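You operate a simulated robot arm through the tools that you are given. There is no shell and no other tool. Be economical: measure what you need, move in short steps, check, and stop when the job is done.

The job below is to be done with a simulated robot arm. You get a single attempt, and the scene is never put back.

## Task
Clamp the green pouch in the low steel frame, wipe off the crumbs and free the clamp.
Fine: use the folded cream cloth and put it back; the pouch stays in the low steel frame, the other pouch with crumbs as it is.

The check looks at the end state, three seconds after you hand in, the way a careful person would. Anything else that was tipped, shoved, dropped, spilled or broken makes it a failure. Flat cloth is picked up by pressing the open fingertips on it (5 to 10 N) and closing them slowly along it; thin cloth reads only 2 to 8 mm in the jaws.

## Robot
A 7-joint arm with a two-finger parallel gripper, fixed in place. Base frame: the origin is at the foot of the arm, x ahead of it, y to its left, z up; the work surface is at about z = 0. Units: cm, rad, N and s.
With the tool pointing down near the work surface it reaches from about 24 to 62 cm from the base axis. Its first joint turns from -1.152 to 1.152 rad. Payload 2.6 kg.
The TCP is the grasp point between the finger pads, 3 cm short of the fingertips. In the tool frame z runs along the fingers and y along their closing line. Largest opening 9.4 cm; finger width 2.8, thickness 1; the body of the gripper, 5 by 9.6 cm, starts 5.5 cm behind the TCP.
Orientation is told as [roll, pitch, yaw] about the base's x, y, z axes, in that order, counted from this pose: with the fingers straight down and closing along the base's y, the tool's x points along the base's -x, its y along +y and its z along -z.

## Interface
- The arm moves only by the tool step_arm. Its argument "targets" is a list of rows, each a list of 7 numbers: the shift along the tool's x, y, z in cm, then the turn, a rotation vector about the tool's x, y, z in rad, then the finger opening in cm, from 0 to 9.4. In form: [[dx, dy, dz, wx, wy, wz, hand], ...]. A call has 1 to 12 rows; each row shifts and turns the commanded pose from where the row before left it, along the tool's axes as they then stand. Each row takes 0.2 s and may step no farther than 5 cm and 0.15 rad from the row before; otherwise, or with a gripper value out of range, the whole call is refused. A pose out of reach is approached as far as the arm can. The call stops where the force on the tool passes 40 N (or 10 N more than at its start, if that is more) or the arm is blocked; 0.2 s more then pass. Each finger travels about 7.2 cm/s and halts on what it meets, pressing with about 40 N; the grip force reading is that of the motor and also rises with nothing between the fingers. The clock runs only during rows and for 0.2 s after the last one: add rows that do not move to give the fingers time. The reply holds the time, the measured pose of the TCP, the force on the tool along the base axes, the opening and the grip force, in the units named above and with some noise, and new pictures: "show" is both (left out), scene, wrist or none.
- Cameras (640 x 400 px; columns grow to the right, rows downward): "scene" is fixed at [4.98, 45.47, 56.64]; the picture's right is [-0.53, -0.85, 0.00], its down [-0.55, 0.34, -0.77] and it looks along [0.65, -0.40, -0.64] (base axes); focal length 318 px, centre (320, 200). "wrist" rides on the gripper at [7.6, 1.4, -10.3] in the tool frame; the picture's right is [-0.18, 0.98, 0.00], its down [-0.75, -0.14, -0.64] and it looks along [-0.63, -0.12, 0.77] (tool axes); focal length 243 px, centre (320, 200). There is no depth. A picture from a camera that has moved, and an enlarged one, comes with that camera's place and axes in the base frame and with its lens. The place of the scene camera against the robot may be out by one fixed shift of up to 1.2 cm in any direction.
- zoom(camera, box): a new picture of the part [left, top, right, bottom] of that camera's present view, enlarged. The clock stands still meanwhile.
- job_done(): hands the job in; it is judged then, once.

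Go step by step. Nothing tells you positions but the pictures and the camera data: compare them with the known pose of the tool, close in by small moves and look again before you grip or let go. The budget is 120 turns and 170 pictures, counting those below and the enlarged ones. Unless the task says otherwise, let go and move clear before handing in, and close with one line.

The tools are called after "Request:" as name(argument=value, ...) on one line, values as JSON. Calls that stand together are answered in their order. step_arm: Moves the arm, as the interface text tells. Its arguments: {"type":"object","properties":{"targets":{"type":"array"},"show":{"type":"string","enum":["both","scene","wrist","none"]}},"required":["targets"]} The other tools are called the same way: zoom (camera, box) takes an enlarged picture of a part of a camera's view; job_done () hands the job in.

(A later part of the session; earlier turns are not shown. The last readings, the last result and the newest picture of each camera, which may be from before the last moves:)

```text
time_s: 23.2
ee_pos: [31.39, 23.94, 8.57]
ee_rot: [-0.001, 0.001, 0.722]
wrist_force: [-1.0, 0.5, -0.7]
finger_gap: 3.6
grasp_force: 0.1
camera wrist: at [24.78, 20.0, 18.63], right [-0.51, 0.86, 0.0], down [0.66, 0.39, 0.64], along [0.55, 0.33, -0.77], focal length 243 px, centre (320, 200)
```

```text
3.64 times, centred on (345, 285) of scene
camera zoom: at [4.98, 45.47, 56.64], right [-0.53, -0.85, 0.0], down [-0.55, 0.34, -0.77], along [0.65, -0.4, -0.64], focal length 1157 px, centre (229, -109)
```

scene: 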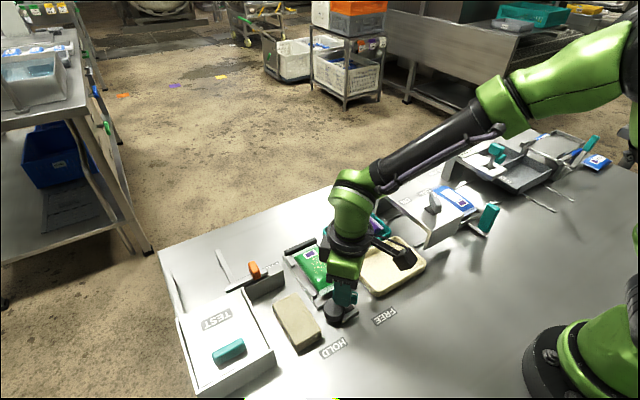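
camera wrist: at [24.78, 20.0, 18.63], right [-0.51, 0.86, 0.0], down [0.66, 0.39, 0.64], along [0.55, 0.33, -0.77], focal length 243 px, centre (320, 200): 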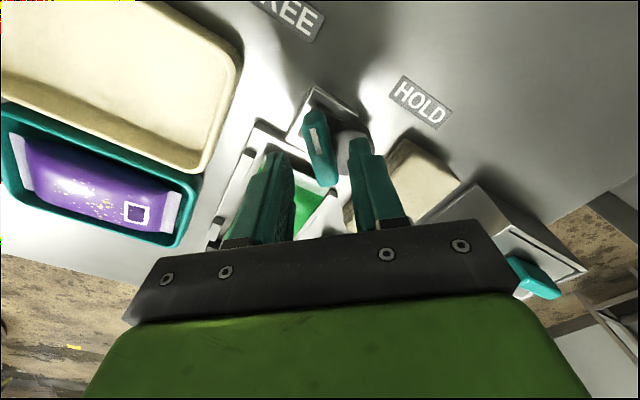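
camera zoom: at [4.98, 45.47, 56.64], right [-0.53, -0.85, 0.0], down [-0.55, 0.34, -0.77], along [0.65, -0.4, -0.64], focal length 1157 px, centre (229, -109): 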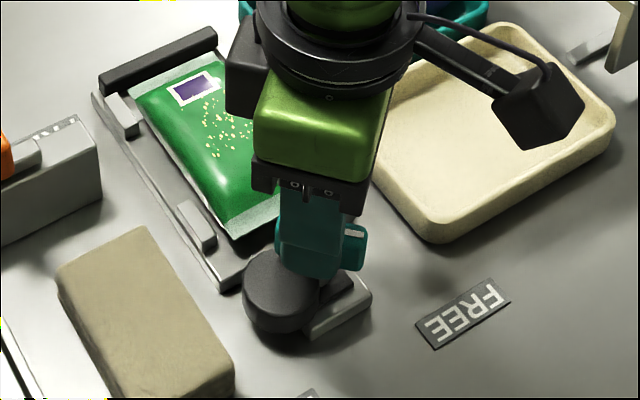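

The handle is now measured at 45°, centred at (31.3, 24.0). I'll turn the tool the last bit, descend so the tips are at about z 3.1, and close.

Request:
step_arm(targets=[[0, 0.08, 1, 0, 0, -0.06, 3.2], [0, 0, 1, 0, 0, 0, 3.2], [0, 0, 0.4, 0, 0, 0, 3.2], [0, 0, 0, 0, 0, 0, 2.6], [0, 0, 0, 0, 0, 0, 2.0], [0, 0, 0, 0, 0, 0, 1.4], [0, 0, 0, 0, 0, 0, 1.0], [0, 0, 0, 0, 0, 0, 1.0]])

Request:
zoom(camera="wrist", box=[220, 60, 430, 220])

Request:
zoom(camera="scene", box=[300, 230, 390, 340])

```text
time_s: 25.0
ee_pos: [31.37, 24.16, 6.33]
ee_rot: [-0.002, -0.002, 0.777]
wrist_force: [-8.7, -5.2, 39.2]
finger_gap: 1.47
grasp_force: 44.9
camera wrist: at [24.97, 19.71, 16.37], right [-0.56, 0.83, 0.0], down [0.63, 0.43, 0.64], along [0.53, 0.36, -0.77], focal length 243 px, centre (320, 200)
```

scene: 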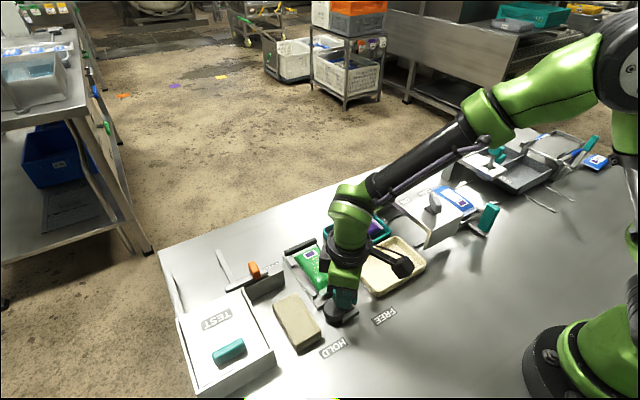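
wrist: 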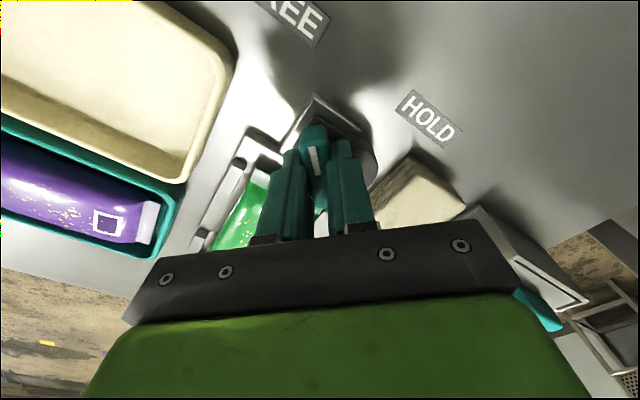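

```text
2.50 times, centred on (325, 140) of wrist
camera zoom: at [24.97, 19.71, 16.37], right [-0.56, 0.83, 0.0], down [0.63, 0.43, 0.64], along [0.53, 0.36, -0.77], focal length 606 px, centre (308, 350)
```

zoom: 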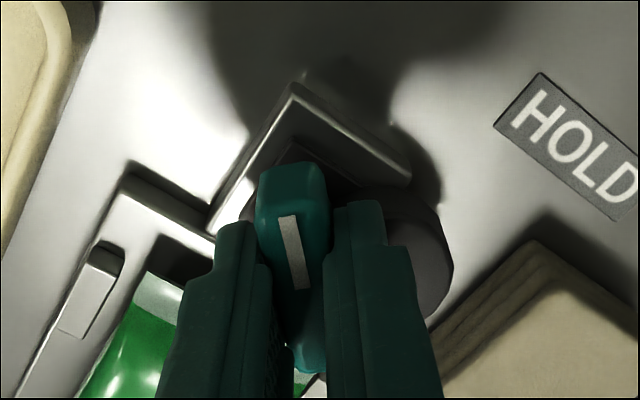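

```text
3.64 times, centred on (345, 285) of scene
camera zoom: at [4.96, 45.46, 56.66], right [-0.53, -0.85, 0.0], down [-0.55, 0.34, -0.77], along [0.65, -0.4, -0.64], focal length 1157 px, centre (229, -109)
```

zoom: 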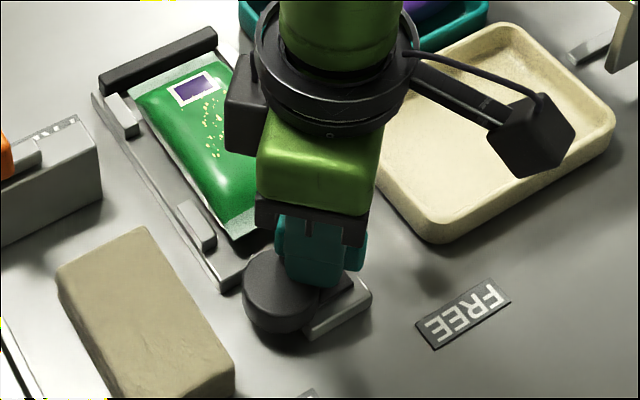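

One finger is pressing on the disc (its top is at z≈3.3). I'll ease off, rise 0.3 and regrip before turning.

Request:
step_arm(targets=[[0, 0, 0, 0, 0, 0, 2.2], [0, 0, -0.3, 0, 0, 0, 2.2], [0, 0, 0, 0, 0, 0, 1.6], [0, 0, 0, 0, 0, 0, 1.0], [0, 0, 0, 0, 0, 0, 1.0]], show="none")

```text
time_s: 26.2
ee_pos: [31.32, 23.93, 6.38]
ee_rot: [0.001, 0.001, 0.782]
wrist_force: [-2.5, 3.5, -9.3]
finger_gap: 1.47
grasp_force: 44.9
```

Forces are small now. I'm turning clockwise in steps and watching the resistance.

Request:
step_arm(targets=[[0, 0, 0, 0, 0, 0.1, 1.0], [0, 0, 0, 0, 0, 0.15, 1.0], [0, 0, 0, 0, 0, 0.15, 1.0], [0, 0, 0, 0, 0, 0.15, 1.0], [0, 0, 0, 0, 0, 0, 1.0]], show="wrist")

Request:
zoom(camera="scene", box=[300, 230, 390, 340])

```text
time_s: 27.4
ee_pos: [31.17, 24.15, 6.42]
ee_rot: [0.001, 0.002, 0.229]
wrist_force: [2.0, 6.7, -16.3]
finger_gap: 1.48
grasp_force: 44.6
camera wrist: at [23.55, 23.64, 16.51], right [-0.04, 1.0, 0.0], down [0.77, 0.03, 0.64], along [0.64, 0.03, -0.77], focal length 243 px, centre (320, 200)
```

wrist: 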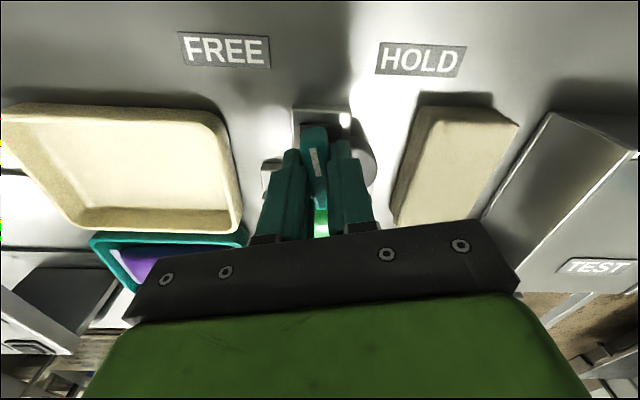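

```text
3.64 times, centred on (345, 285) of scene
camera zoom: at [4.99, 45.47, 56.64], right [-0.53, -0.85, 0.0], down [-0.55, 0.34, -0.77], along [0.65, -0.4, -0.64], focal length 1157 px, centre (229, -109)
```

zoom: 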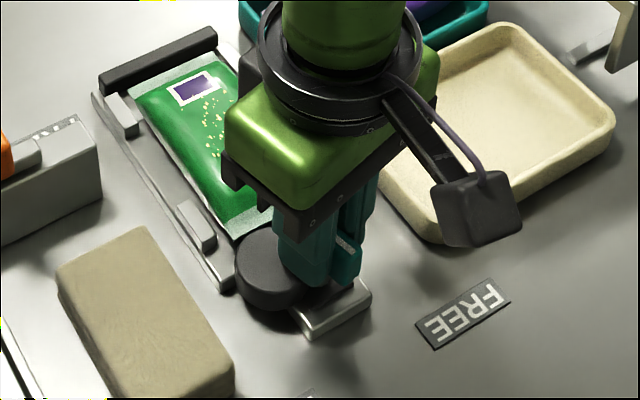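

The cam is turning with the handle. I'll lower 0.1 to relax the upward pull and continue.

Request:
step_arm(targets=[[0, 0, 0.1, 0, 0, 0.1, 1.0], [0, 0, 0, 0, 0, 0.15, 1.0], [0, 0, 0, 0, 0, 0.15, 1.0], [0, 0, 0, 0, 0, 0.1, 1.0], [0, 0, 0, 0, 0, 0, 1.0]], show="wrist")

Request:
zoom(camera="scene", box=[270, 230, 390, 340])

```text
time_s: 28.6
ee_pos: [31.32, 23.99, 6.43]
ee_rot: [0.002, 0.0, -0.27]
wrist_force: [-11.8, 0.8, 10.8]
finger_gap: 1.49
grasp_force: 45.4
camera wrist: at [24.33, 27.4, 16.51], right [0.44, 0.9, 0.0], down [0.69, -0.34, 0.64], along [0.58, -0.28, -0.77], focal length 243 px, centre (320, 200)
```

wrist: 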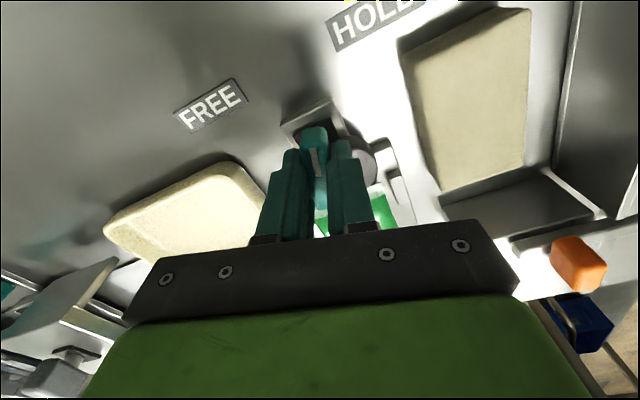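

```text
3.64 times, centred on (330, 285) of scene
camera zoom: at [4.97, 45.47, 56.65], right [-0.53, -0.85, 0.0], down [-0.55, 0.34, -0.77], along [0.65, -0.4, -0.64], focal length 1157 px, centre (284, -109)
```

zoom: 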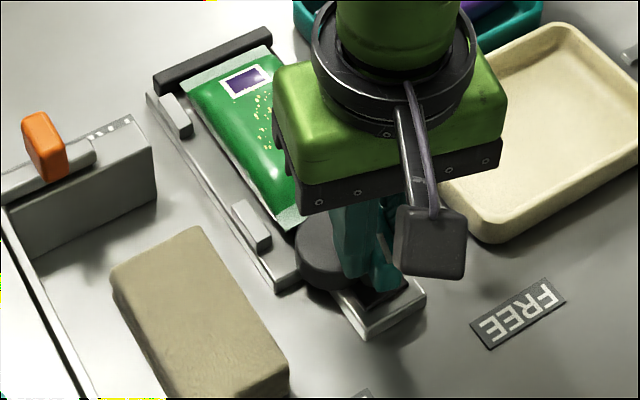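

Request:
step_arm(targets=[[0, 0, 0, 0, 0, 0.1, 1.0], [0, 0, 0, 0, 0, 0.1, 1.0], [0, 0, 0, 0, 0, 0.1, 1.0], [0, 0, 0, 0, 0, 0.1, 1.0], [0, 0, 0, 0, 0, 0, 1.0]], show="wrist")

Request:
zoom(camera="scene", box=[270, 230, 390, 340])

```text
time_s: 29.8
ee_pos: [31.28, 23.98, 6.49]
ee_rot: [0.0, 0.002, -0.669]
wrist_force: [-17.6, 1.5, 27.2]
finger_gap: 1.47
grasp_force: 45.5
camera wrist: at [26.23, 29.86, 16.51], right [0.76, 0.66, 0.0], down [0.5, -0.58, 0.64], along [0.42, -0.48, -0.77], focal length 243 px, centre (320, 200)
```

wrist: 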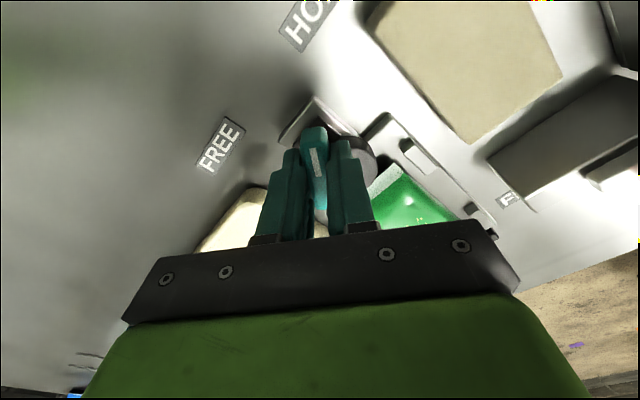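

```text
3.64 times, centred on (330, 285) of scene
camera zoom: at [4.97, 45.46, 56.65], right [-0.53, -0.85, 0.0], down [-0.55, 0.34, -0.77], along [0.65, -0.4, -0.64], focal length 1157 px, centre (284, -109)
```

zoom: 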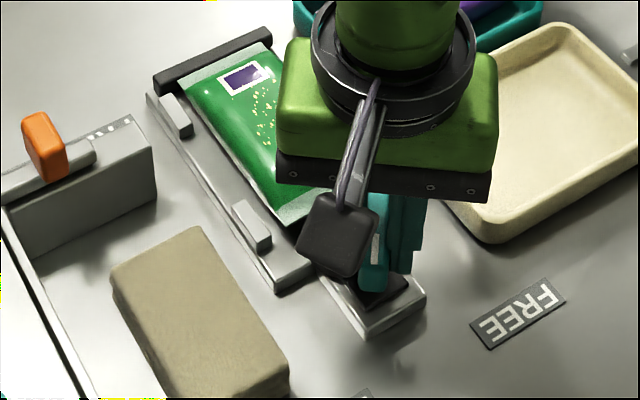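

Request:
step_arm(targets=[[0, 0, -0.1, 0, 0, 0.06, 1.0], [0, 0, 0, 0, 0, 0.06, 1.0], [0, 0, 0, 0, 0, 0.03, 1.0], [0, 0, 0, 0, 0, 0, 1.0]], show="wrist")

Request:
zoom(camera="scene", box=[270, 230, 390, 340])

Request:
zoom(camera="wrist", box=[220, 60, 500, 240])

```text
time_s: 30.8
ee_pos: [31.36, 23.98, 6.47]
ee_rot: [0.0, -0.001, -0.812]
wrist_force: [-2.1, 16.3, -9.6]
finger_gap: 1.45
grasp_force: 44.5
camera wrist: at [27.1, 30.54, 16.5], right [0.84, 0.54, 0.0], down [0.41, -0.64, 0.64], along [0.35, -0.54, -0.77], focal length 243 px, centre (320, 200)
```

wrist: 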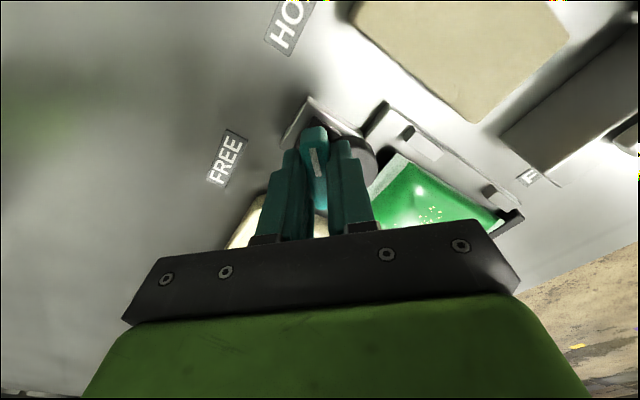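

```text
3.64 times, centred on (330, 285) of scene
camera zoom: at [4.98, 45.47, 56.64], right [-0.53, -0.85, 0.0], down [-0.55, 0.34, -0.77], along [0.65, -0.4, -0.64], focal length 1157 px, centre (284, -109)
```

zoom: 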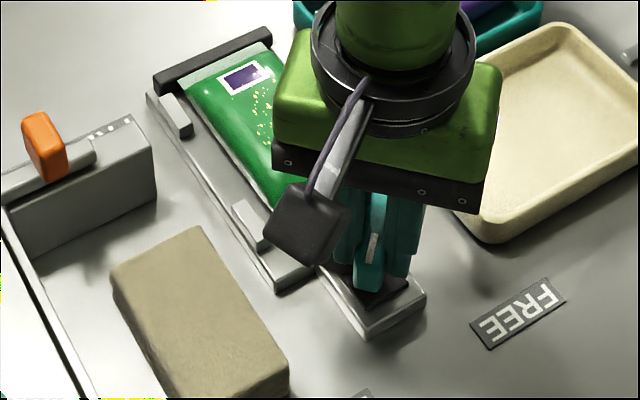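

```text
2.22 times, centred on (360, 150) of wrist
camera zoom: at [27.1, 30.54, 16.5], right [0.84, 0.54, 0.0], down [0.41, -0.64, 0.64], along [0.35, -0.54, -0.77], focal length 539 px, centre (231, 311)
```

zoom: 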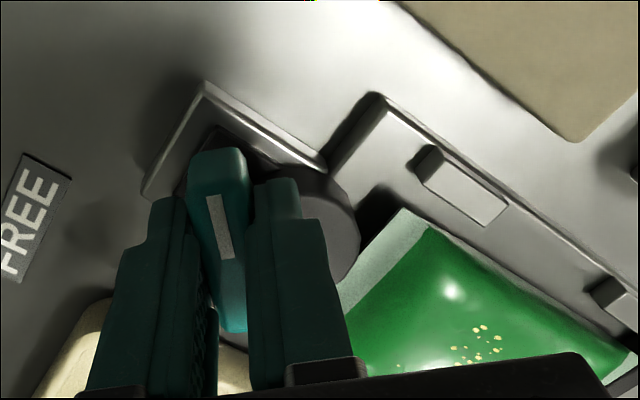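

The handle is at about -46°, so it should be at HOLD with the disc against the pouch. I'll let go, rise and check.

Request:
step_arm(targets=[[0, 0, 0, 0, 0, 0, 1.8], [0, 0, 0, 0, 0, 0, 3.2], [0, 0, -2, 0, 0, 0, 3.6], [0, 0, -4, 0, 0, -0.15, 4], [0, 0, -4, 0, 0, -0.15, 5], [0, 0, -3, 0, 0, -0.15, 5], [0, 0, 0, 0, 0, -0.15, 5], [0, 0, 0, 0, 0, -0.15, 5], [0, 0, 0, 0, 0, -0.06, 5], [0, 0, 0, 0, 0, 0, 5]])

Request:
zoom(camera="scene", box=[250, 230, 390, 350])

Request:
zoom(camera="wrist", box=[260, 0, 470, 180])

```text
time_s: 33.0
ee_pos: [31.21, 23.86, 19.41]
ee_rot: [-0.001, 0.0, -0.009]
wrist_force: [0.0, 0.2, -0.6]
finger_gap: 5.0
grasp_force: 0.1
camera wrist: at [23.72, 25.35, 29.61], right [0.19, 0.98, 0.0], down [0.75, -0.15, 0.64], along [0.63, -0.12, -0.77], focal length 243 px, centre (320, 200)
```

scene: 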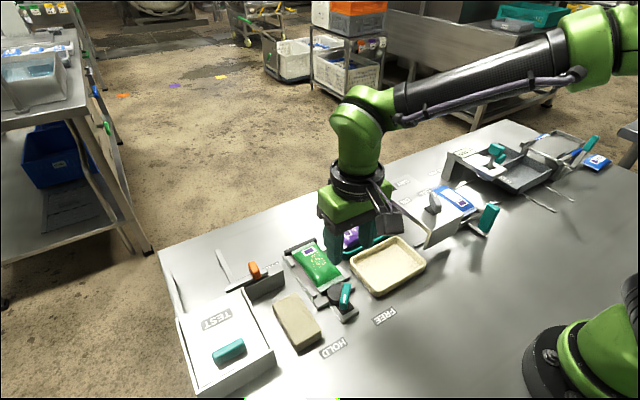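
wrist: 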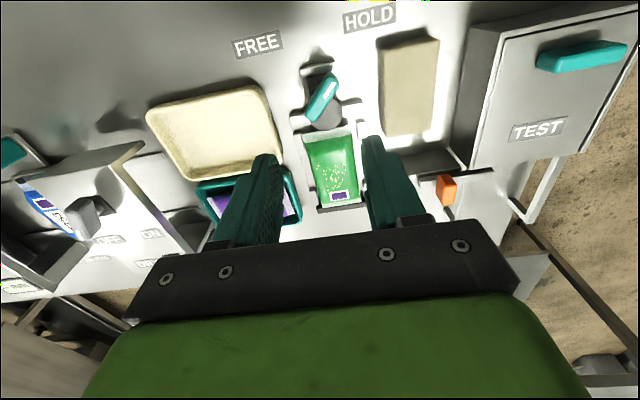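

```text
3.33 times, centred on (320, 290) of scene
camera zoom: at [4.98, 45.47, 56.64], right [-0.53, -0.85, 0.0], down [-0.55, 0.34, -0.77], along [0.65, -0.4, -0.64], focal length 1061 px, centre (320, -100)
```

zoom: 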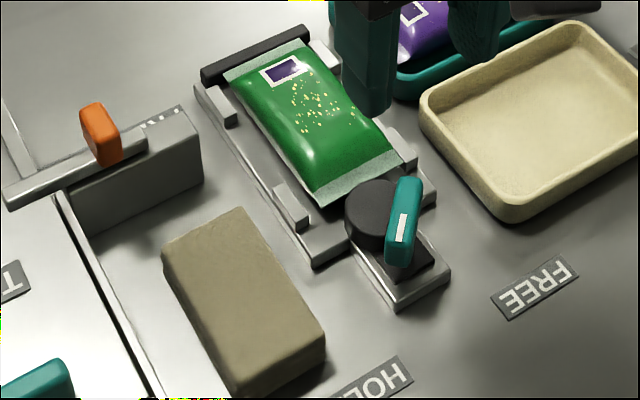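

```text
2.22 times, centred on (365, 90) of wrist
camera zoom: at [23.72, 25.35, 29.61], right [0.19, 0.98, 0.0], down [0.75, -0.15, 0.64], along [0.63, -0.12, -0.77], focal length 539 px, centre (220, 444)
```

zoom: 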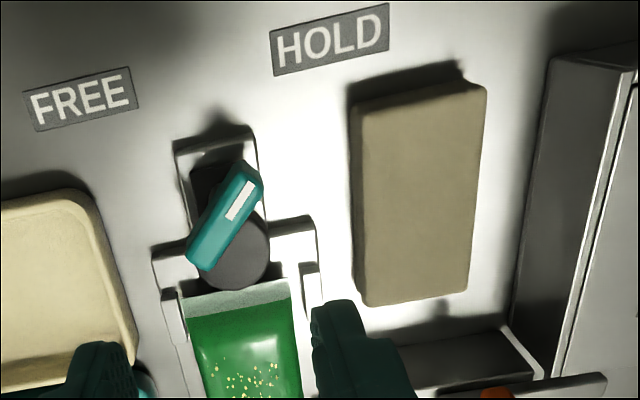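

The cam disc is against the pouch and the marker points at HOLD. The cloth is a folded block about 9.2 x 5.3 x 2.5 cm, centred near (33.3, 33.2), its long side along x. I'll go above it.

Request:
step_arm(targets=[[-0.5, 3, 0, 0, 0, 0, 7.4], [-0.6, 3.2, 2, 0, 0, 0, 7.4], [-1, 3.1, 3, 0, 0, 0, 7.4], [0, 0, 3, 0, 0, 0, 7.4], [0, 0, 0, 0, 0, 0, 7.4]])

Request:
zoom(camera="wrist", box=[200, 0, 440, 220])

Request:
zoom(camera="scene", box=[230, 260, 350, 360])

```text
time_s: 34.2
ee_pos: [33.74, 33.5, 11.54]
ee_rot: [0.0, 0.0, -0.008]
wrist_force: [0.4, -0.1, 0.5]
finger_gap: 7.41
grasp_force: 0.1
camera wrist: at [26.07, 34.92, 21.66], right [0.19, 0.98, 0.0], down [0.75, -0.15, 0.64], along [0.63, -0.12, -0.77], focal length 243 px, centre (320, 200)
```

scene: 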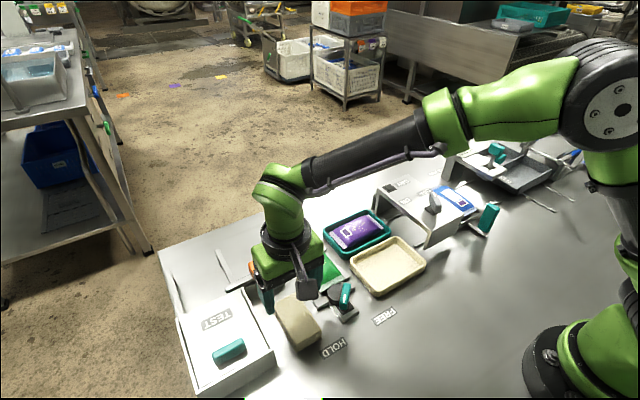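
wrist: 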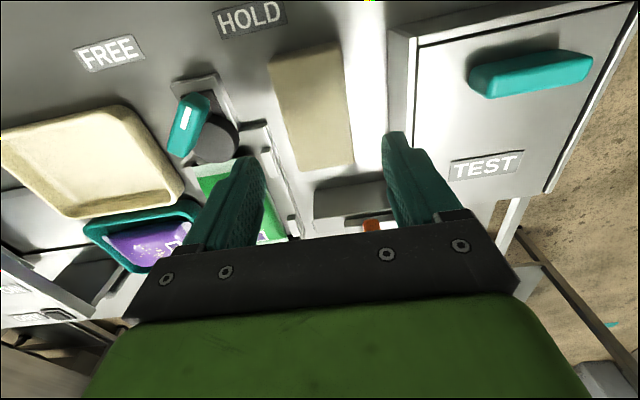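

```text
1.82 times, centred on (320, 110) of wrist
camera zoom: at [26.07, 34.92, 21.66], right [0.19, 0.98, 0.0], down [0.75, -0.15, 0.64], along [0.63, -0.12, -0.77], focal length 441 px, centre (320, 364)
```

zoom: 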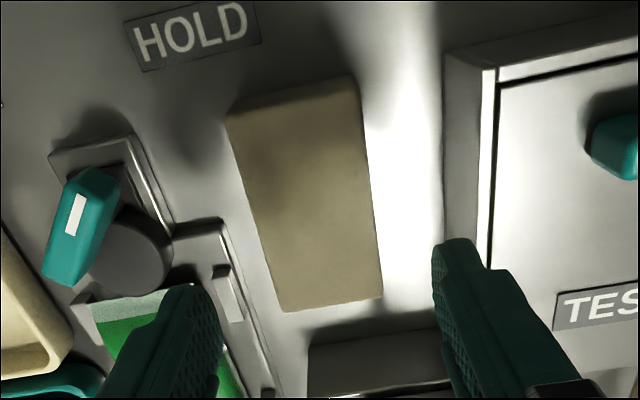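

```text
4.00 times, centred on (290, 310) of scene
camera zoom: at [4.98, 45.47, 56.64], right [-0.53, -0.85, 0.0], down [-0.55, 0.34, -0.77], along [0.65, -0.4, -0.64], focal length 1273 px, centre (440, -240)
```

zoom: 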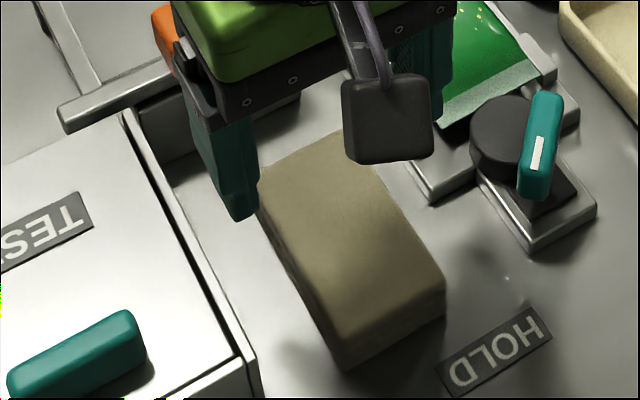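

The cloth is at x 28.8–38.1, y 30.7–35.8, centred at (33.45, 33.25) — that is the place to return it to. I'll descend astride it with the tips at about z 0.9 and grip it across its width.

Request:
step_arm(targets=[[0.29, -0.25, 2, 0, 0, -0.008, 6.8], [0, 0, 2, 0, 0, 0, 6.8], [0, 0, 2, 0, 0, 0, 6.8], [0, 0, 1.6, 0, 0, 0, 6.8], [0, 0, 0, 0, 0, 0, 6.8]])

Request:
zoom(camera="wrist", box=[200, 0, 440, 220])

Request:
zoom(camera="scene", box=[230, 260, 350, 360])

```text
time_s: 35.4
ee_pos: [33.19, 33.21, 3.89]
ee_rot: [0.0, 0.0, -0.001]
wrist_force: [0.2, 0.3, -0.2]
finger_gap: 6.8
grasp_force: 0.1
camera wrist: at [25.71, 34.54, 13.95], right [0.19, 0.98, 0.0], down [0.75, -0.14, 0.64], along [0.63, -0.12, -0.77], focal length 243 px, centre (320, 200)
```

scene: 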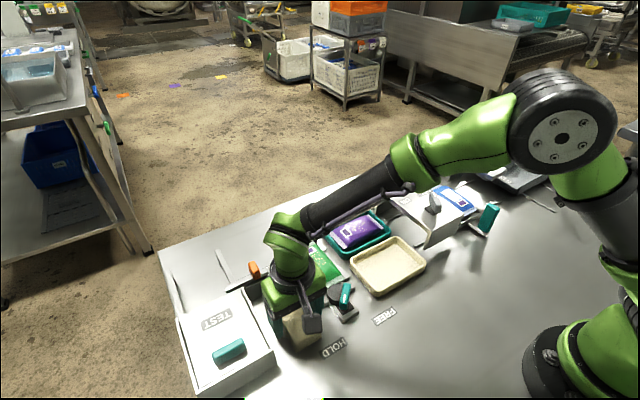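
wrist: 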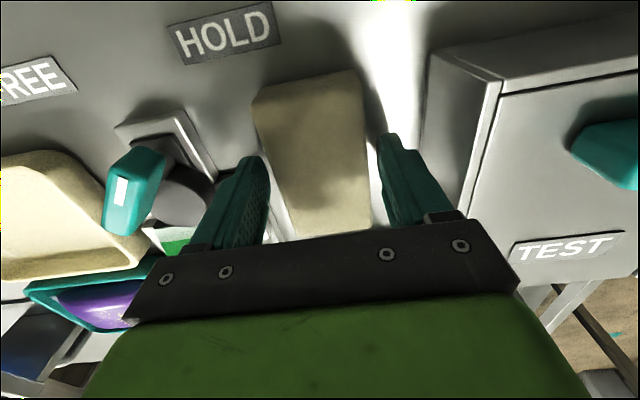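

```text
1.82 times, centred on (320, 110) of wrist
camera zoom: at [25.71, 34.54, 13.95], right [0.19, 0.98, 0.0], down [0.75, -0.14, 0.64], along [0.63, -0.12, -0.77], focal length 441 px, centre (320, 364)
```

zoom: 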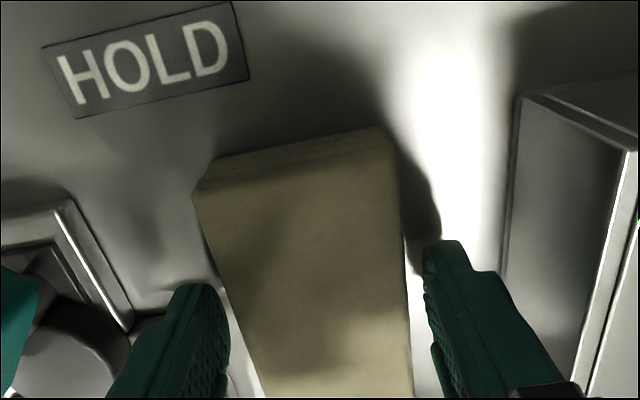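

```text
4.00 times, centred on (290, 310) of scene
camera zoom: at [4.98, 45.47, 56.64], right [-0.53, -0.85, 0.0], down [-0.55, 0.34, -0.77], along [0.65, -0.4, -0.64], focal length 1273 px, centre (440, -240)
```

zoom: 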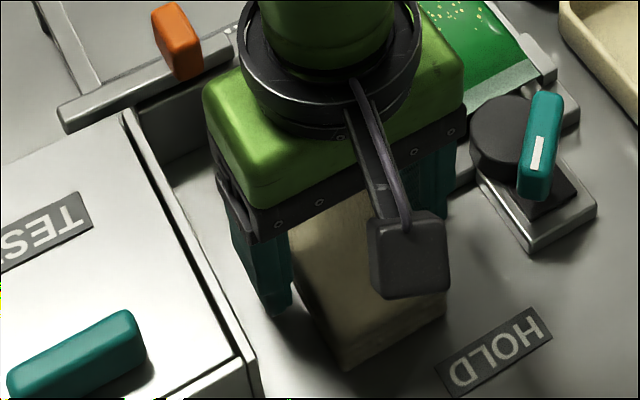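

The fingers straddle the cloth evenly. I'm closing gently.

Request:
step_arm(targets=[[0, 0, 0, 0, 0, 0, 6.2], [0, 0, 0, 0, 0, 0, 5.7], [0, 0, 0, 0, 0, 0, 5.3], [0, 0, 0, 0, 0, 0, 5.0], [0, 0, 0, 0, 0, 0, 4.7], [0, 0, 0, 0, 0, 0, 4.7]], show="wrist")

```text
time_s: 36.8
ee_pos: [33.22, 33.09, 3.82]
ee_rot: [0.001, -0.001, -0.002]
wrist_force: [-0.7, 0.4, 0.4]
finger_gap: 5.28
grasp_force: 40.1
camera wrist: at [25.71, 34.54, 13.99], right [0.19, 0.98, 0.0], down [0.75, -0.14, 0.64], along [0.63, -0.12, -0.77], focal length 243 px, centre (320, 200)
```

wrist: 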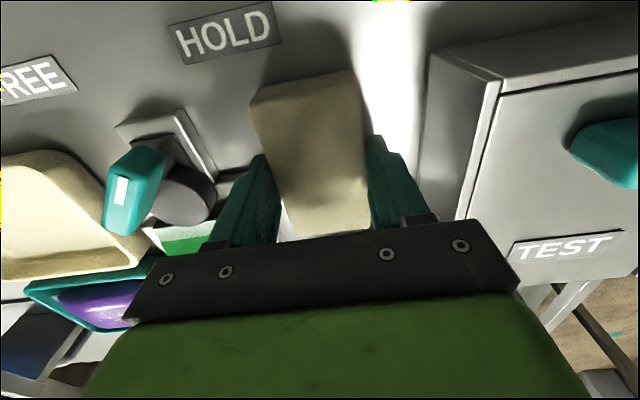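

The cloth is held at 5.3 cm. I'm lifting it and carrying it over the pouch.

Request:
step_arm(targets=[[0, 0, -1, 0, 0, 0, 4.6], [0, 0, -3, 0, 0, 0, 4.6], [0, 0, -4, 0, 0, 0, 4.6], [-2.7, -3.0, 0, 0, 0, 0, 4.6], [-2.7, -3.1, 0, 0, 0, 0, 4.6], [-2.7, -3.1, 0, 0, 0, 0, 4.6], [0, 0, 0, 0, 0, 0, 4.6]])

Request:
zoom(camera="scene", box=[250, 220, 370, 340])

Request:
zoom(camera="wrist", box=[200, 0, 440, 240])

```text
time_s: 38.4
ee_pos: [41.27, 23.75, 11.83]
ee_rot: [0.0, -0.001, -0.002]
wrist_force: [0.3, 0.3, -0.6]
finger_gap: 5.27
grasp_force: 39.8
camera wrist: at [33.69, 25.32, 21.85], right [0.19, 0.98, 0.0], down [0.75, -0.14, 0.64], along [0.63, -0.12, -0.77], focal length 243 px, centre (320, 200)
```

scene: 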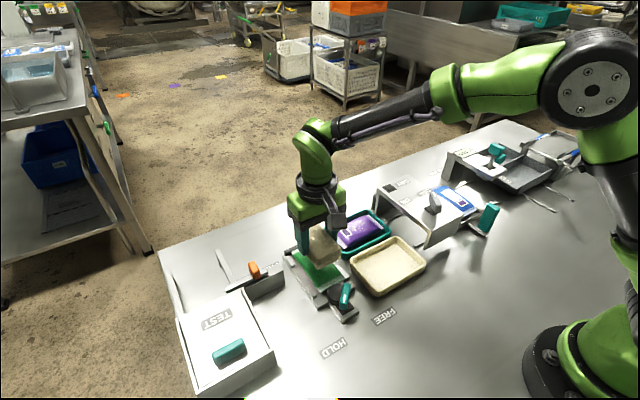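
wrist: 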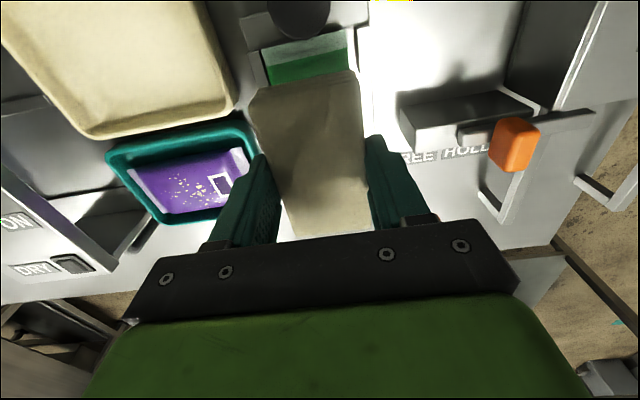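

```text
3.33 times, centred on (310, 280) of scene
camera zoom: at [4.98, 45.47, 56.64], right [-0.53, -0.85, 0.0], down [-0.55, 0.34, -0.77], along [0.65, -0.4, -0.64], focal length 1061 px, centre (353, -67)
```

zoom: 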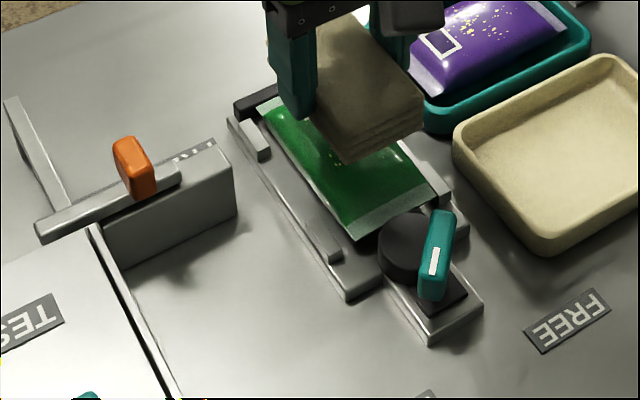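

```text
1.67 times, centred on (320, 120) of wrist
camera zoom: at [33.69, 25.32, 21.85], right [0.19, 0.98, 0.0], down [0.75, -0.14, 0.64], along [0.63, -0.12, -0.77], focal length 404 px, centre (320, 333)
```

zoom: 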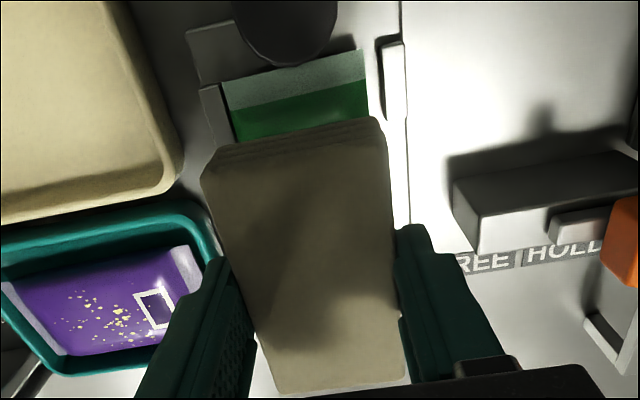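

The cloth is over the crumbs. I'm lowering it to touch the pouch.

Request:
step_arm(targets=[[0.2, 0.2, 2.5, 0, 0, 0, 4.6], [0, 0, 1.5, 0, 0, 0, 4.6], [0, 0, 0.5, 0, 0, 0, 4.6], [0, 0, 0.2, 0, 0, 0, 4.6], [0, 0, 0, 0, 0, 0, 4.6]], show="none")

Request:
zoom(camera="scene", box=[250, 220, 370, 340])

```text
time_s: 39.3
ee_pos: [41.03, 24.07, 7.82]
ee_rot: [0.002, -0.004, -0.006]
wrist_force: [-2.4, -0.5, 6.8]
finger_gap: 5.28
grasp_force: 40.0
stopped in row 4: the force on the tool passed its limit (the readings are from after the stop); the commanded pose is now the measured one
```

```text
3.33 times, centred on (310, 280) of scene
camera zoom: at [4.98, 45.47, 56.65], right [-0.53, -0.85, 0.0], down [-0.55, 0.34, -0.77], along [0.65, -0.4, -0.64], focal length 1061 px, centre (353, -67)
```

zoom: 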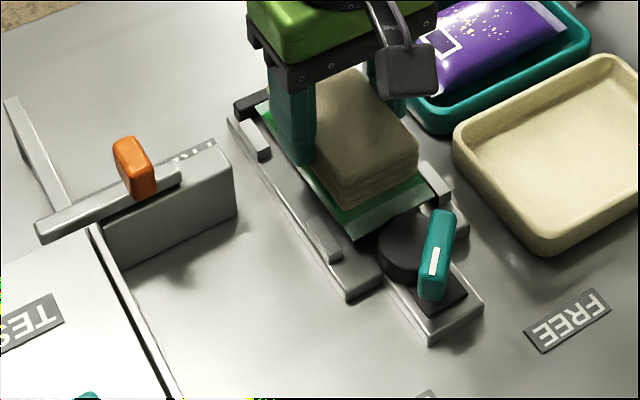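

Contact was made with 7 N of pressure. I'm wiping along x over the crumbs and back.

Request:
step_arm(targets=[[-0.8, 0, 0, 0, 0, 0, 4.6], [-0.8, 0, 0, 0, 0, 0, 4.6], [-0.8, 0, 0, 0, 0, 0, 4.6], [-0.8, 0, 0, 0, 0, 0, 4.6], [-0.8, 0, 0, 0, 0, 0, 4.6], [0.8, 0, 0, 0, 0, 0, 4.6], [0.8, 0, 0, 0, 0, 0, 4.6], [0.8, 0, 0, 0, 0, 0, 4.6], [0.8, 0, 0, 0, 0, 0, 4.6], [0.8, 0, 0, 0, 0, 0, 4.6]], show="wrist")

Request:
zoom(camera="scene", box=[250, 220, 370, 340])

```text
time_s: 41.5
ee_pos: [41.18, 24.2, 7.82]
ee_rot: [0.004, -0.004, -0.004]
wrist_force: [5.5, -0.1, 12.6]
finger_gap: 5.27
grasp_force: 40.3
camera wrist: at [33.58, 25.57, 17.8], right [0.19, 0.98, 0.01], down [0.75, -0.15, 0.65], along [0.64, -0.12, -0.76], focal length 243 px, centre (320, 200)
```

wrist: 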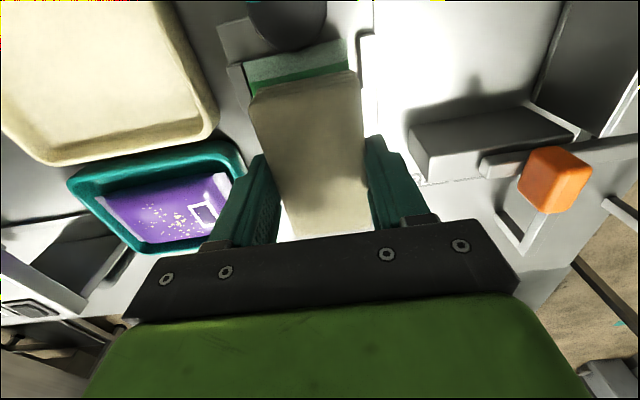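

```text
3.33 times, centred on (310, 280) of scene
camera zoom: at [4.97, 45.47, 56.65], right [-0.53, -0.85, 0.0], down [-0.55, 0.34, -0.77], along [0.65, -0.4, -0.64], focal length 1061 px, centre (353, -67)
```

zoom: 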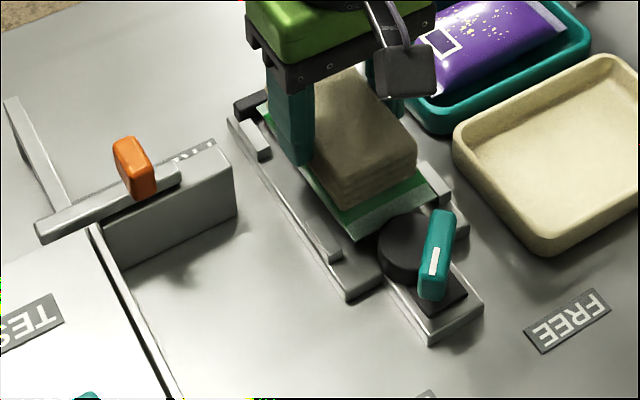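

I'll add a short sideways wipe and a second pass, then lift straight up and look.

Request:
step_arm(targets=[[0, -0.6, 0, 0, 0, 0, 4.6], [-0.9, 0, 0, 0, 0, 0, 4.6], [-0.9, 0, 0, 0, 0, 0, 4.6], [-0.9, 0, 0, 0, 0, 0, 4.6], [0, 0.5, 0, 0, 0, 0, 4.6], [0, 0.5, 0, 0, 0, 0, 4.6], [0.9, 0, 0, 0, 0, 0, 4.6], [0.9, 0, 0, 0, 0, 0, 4.6], [0.9, 0, 0, 0, 0, 0, 4.6], [0, -0.4, 0, 0, 0, 0, 4.6]], show="none")

Request:
step_arm(targets=[[0, 0, -1, 0, 0, 0, 4.6], [0, 0, -3, 0, 0, 0, 4.6], [2, 2, -2, 0, 0, 0, 4.6], [2.5, 2.5, 0, 0, 0, 0, 4.6], [2.5, 2.5, 0, 0, 0, 0, 4.6], [0, 0, 0, 0, 0, 0, 4.6]])

Request:
zoom(camera="scene", box=[250, 220, 370, 340])

```text
time_s: 43.7
ee_pos: [41.04, 24.24, 7.58]
ee_rot: [0.006, -0.004, -0.001]
wrist_force: [1.2, 4.9, 13.5]
finger_gap: 5.27
grasp_force: 40.2
```

```text
time_s: 45.1
ee_pos: [33.94, 31.08, 13.62]
ee_rot: [0.004, -0.004, -0.006]
wrist_force: [-0.3, -0.7, -1.3]
finger_gap: 5.27
grasp_force: 39.7
camera wrist: at [26.39, 32.57, 23.72], right [0.19, 0.98, 0.0], down [0.75, -0.15, 0.64], along [0.63, -0.12, -0.76], focal length 243 px, centre (320, 200)
```

scene: 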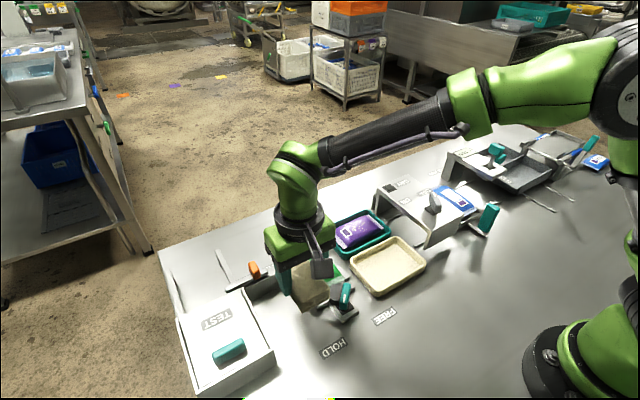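
wrist: 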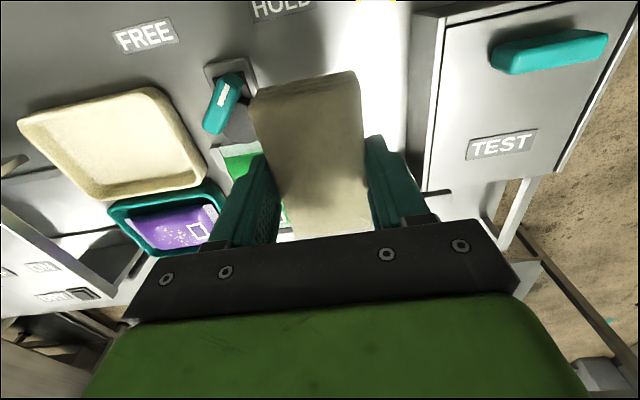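

```text
3.33 times, centred on (310, 280) of scene
camera zoom: at [4.98, 45.47, 56.64], right [-0.53, -0.85, 0.0], down [-0.55, 0.34, -0.77], along [0.65, -0.4, -0.64], focal length 1061 px, centre (353, -67)
```

zoom: 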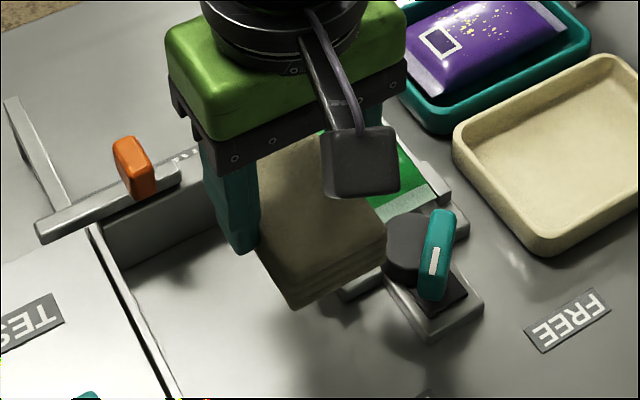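

The arm hides the pouch from the scene camera, so I'll move the cloth aside to the left at a safe height.

Request:
step_arm(targets=[[1, 3, -2, 0, 0, 0, 4.6], [1, 4, -1, 0, 0, 0, 4.6], [0, 3, 0, 0, 0, 0, 4.6], [0, 0, 0, 0, 0, 0, 4.6]], show="none")

Request:
zoom(camera="scene", box=[250, 220, 370, 340])

Request:
zoom(camera="wrist", box=[0, 0, 300, 250])

```text
time_s: 46.1
ee_pos: [32.0, 41.18, 16.39]
ee_rot: [0.004, -0.003, -0.005]
wrist_force: [-0.1, 0.1, -0.1]
finger_gap: 5.27
grasp_force: 40.1
```

```text
3.33 times, centred on (310, 280) of scene
camera zoom: at [4.98, 45.47, 56.64], right [-0.53, -0.85, 0.0], down [-0.55, 0.34, -0.77], along [0.65, -0.4, -0.64], focal length 1061 px, centre (353, -67)
```

zoom: 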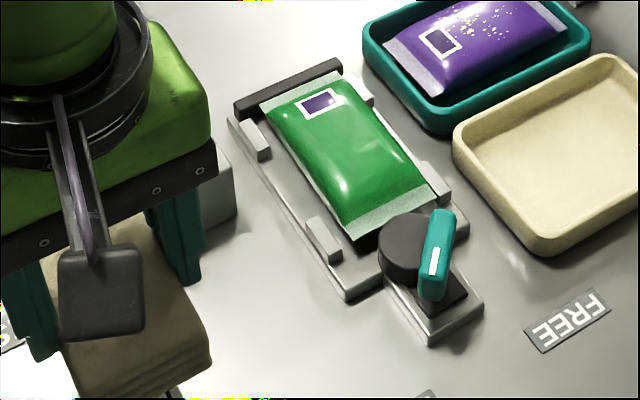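

```text
1.60 times, centred on (150, 125) of wrist
camera zoom: at [24.57, 42.64, 26.49], right [0.19, 0.98, 0.0], down [0.75, -0.15, 0.64], along [0.63, -0.12, -0.76], focal length 388 px, centre (592, 320)
```

zoom: 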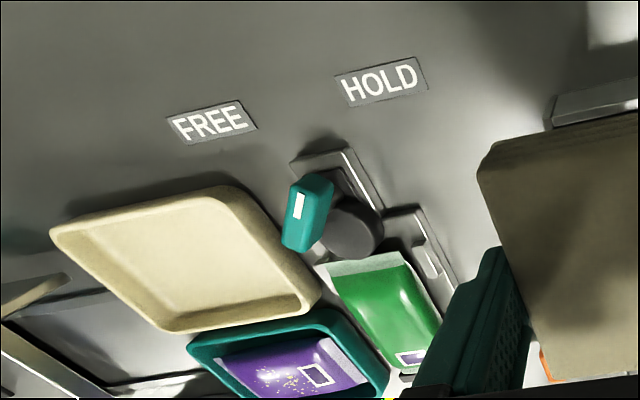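

The pouch is clean and still clamped. Now I'm returning the cloth to its original place.

Request:
step_arm(targets=[[-0.6, -4, 0, 0, 0, 0, 4.6], [-0.6, -4.05, 0, 0, 0, 0.005, 4.6], [0, 0, 4, 0, 0, 0, 4.6], [0, 0, 4, 0, 0, 0, 4.6], [0, 0, 2, 0, 0, 0, 4.6], [0, 0, 0, 0, 0, 0, 4.6]])

Request:
zoom(camera="scene", box=[230, 260, 350, 360])

```text
time_s: 47.5
ee_pos: [33.39, 33.04, 6.53]
ee_rot: [0.002, -0.005, -0.011]
wrist_force: [0.9, 1.3, -1.1]
finger_gap: 5.29
grasp_force: 40.4
camera wrist: at [25.79, 34.57, 16.62], right [0.19, 0.98, 0.0], down [0.75, -0.15, 0.64], along [0.63, -0.12, -0.76], focal length 243 px, centre (320, 200)
```

scene: 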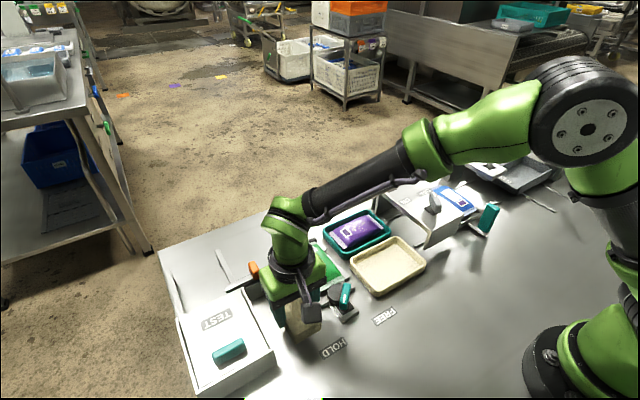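
wrist: 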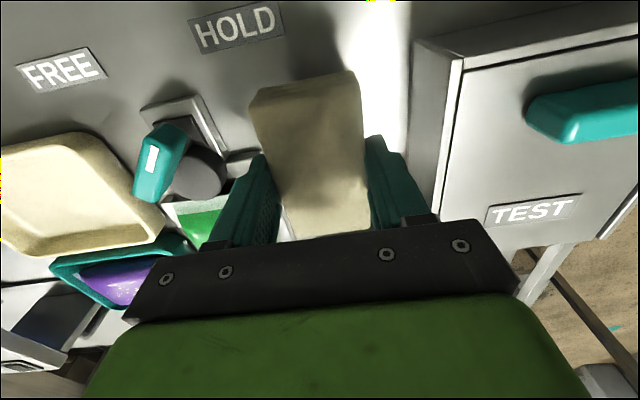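

```text
4.00 times, centred on (290, 310) of scene
camera zoom: at [4.98, 45.47, 56.64], right [-0.53, -0.85, 0.0], down [-0.55, 0.34, -0.77], along [0.65, -0.4, -0.64], focal length 1273 px, centre (440, -240)
```

zoom: 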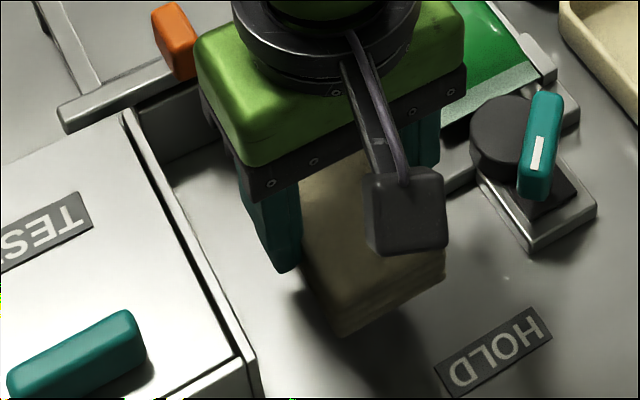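

Request:
step_arm(targets=[[0.15, 0.08, 1.2, 0, 0, -0.009, 4.6], [0, 0, 0.9, 0, 0, 0, 4.6], [0, 0, 0.3, 0, 0, 0, 4.6], [0, 0, 0, 0, 0, 0, 4.6]], show="none")

```text
time_s: 48.5
ee_pos: [33.29, 33.19, 4.23]
ee_rot: [0.003, -0.003, -0.001]
wrist_force: [1.0, 0.1, -0.4]
finger_gap: 5.29
grasp_force: 39.7
```

Request:
step_arm(targets=[[0, 0, 0.2, 0, 0, 0, 4.6], [0, 0, 0.1, 0, 0, 0, 4.6], [0, 0, 0, 0, 0, 0, 4.6]], show="none")

```text
time_s: 49.3
ee_pos: [33.26, 33.16, 4.02]
ee_rot: [0.005, -0.003, -0.001]
wrist_force: [0.1, -1.0, -0.8]
finger_gap: 5.28
grasp_force: 40.2
```

Request:
step_arm(targets=[[0, 0, 0.15, 0, 0, 0, 4.6], [0, 0, 0, 0, 0, 0, 4.6]], show="none")

```text
time_s: 49.9
ee_pos: [33.22, 33.18, 3.8]
ee_rot: [0.004, -0.002, -0.001]
wrist_force: [-0.6, 0.7, 0.9]
finger_gap: 5.25
grasp_force: 40.5
```

It is back at the original grip height. I'll let go, rise and check.

Request:
step_arm(targets=[[0, 0, 0.05, 0, 0, 0, 5.2], [0, 0, 0, 0, 0, 0, 5.8], [0, 0, 0, 0, 0, 0, 6.6], [0, 0, -2, 0, 0, 0, 6.8], [0, 0, -4, 0, 0, 0, 6.8], [0, -1, -4, 0, 0, 0, 5], [0.7, -4, -3, 0, 0, 0, 4], [1, -4.2, -2, 0, 0, 0, 3.6], [0, 0, 0, 0, 0, 0, 3.6]])

Request:
zoom(camera="scene", box=[200, 220, 400, 370])

Request:
zoom(camera="wrist", box=[230, 0, 470, 180])

```text
refused: row 7 steps farther than a row can; nothing moved
```

```text
2.67 times, centred on (300, 295) of scene
camera zoom: at [4.98, 45.47, 56.65], right [-0.53, -0.85, 0.0], down [-0.55, 0.34, -0.77], along [0.65, -0.4, -0.64], focal length 849 px, centre (373, -53)
```

zoom: 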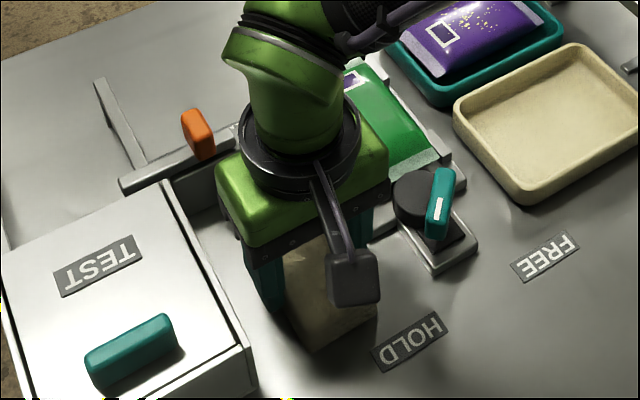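

```text
2.22 times, centred on (350, 90) of wrist
camera zoom: at [25.64, 34.58, 13.92], right [0.18, 0.98, 0.0], down [0.75, -0.14, 0.64], along [0.63, -0.12, -0.76], focal length 539 px, centre (253, 444)
```

zoom: 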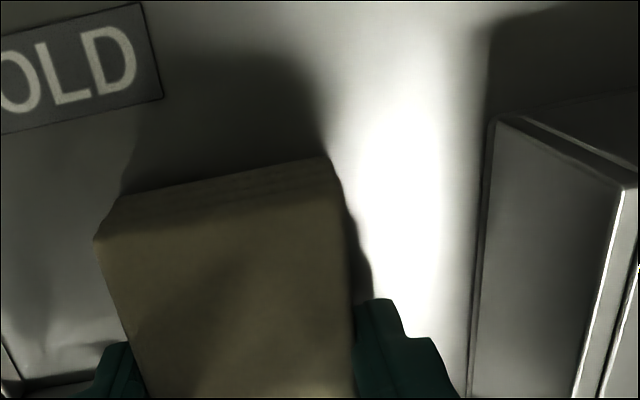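

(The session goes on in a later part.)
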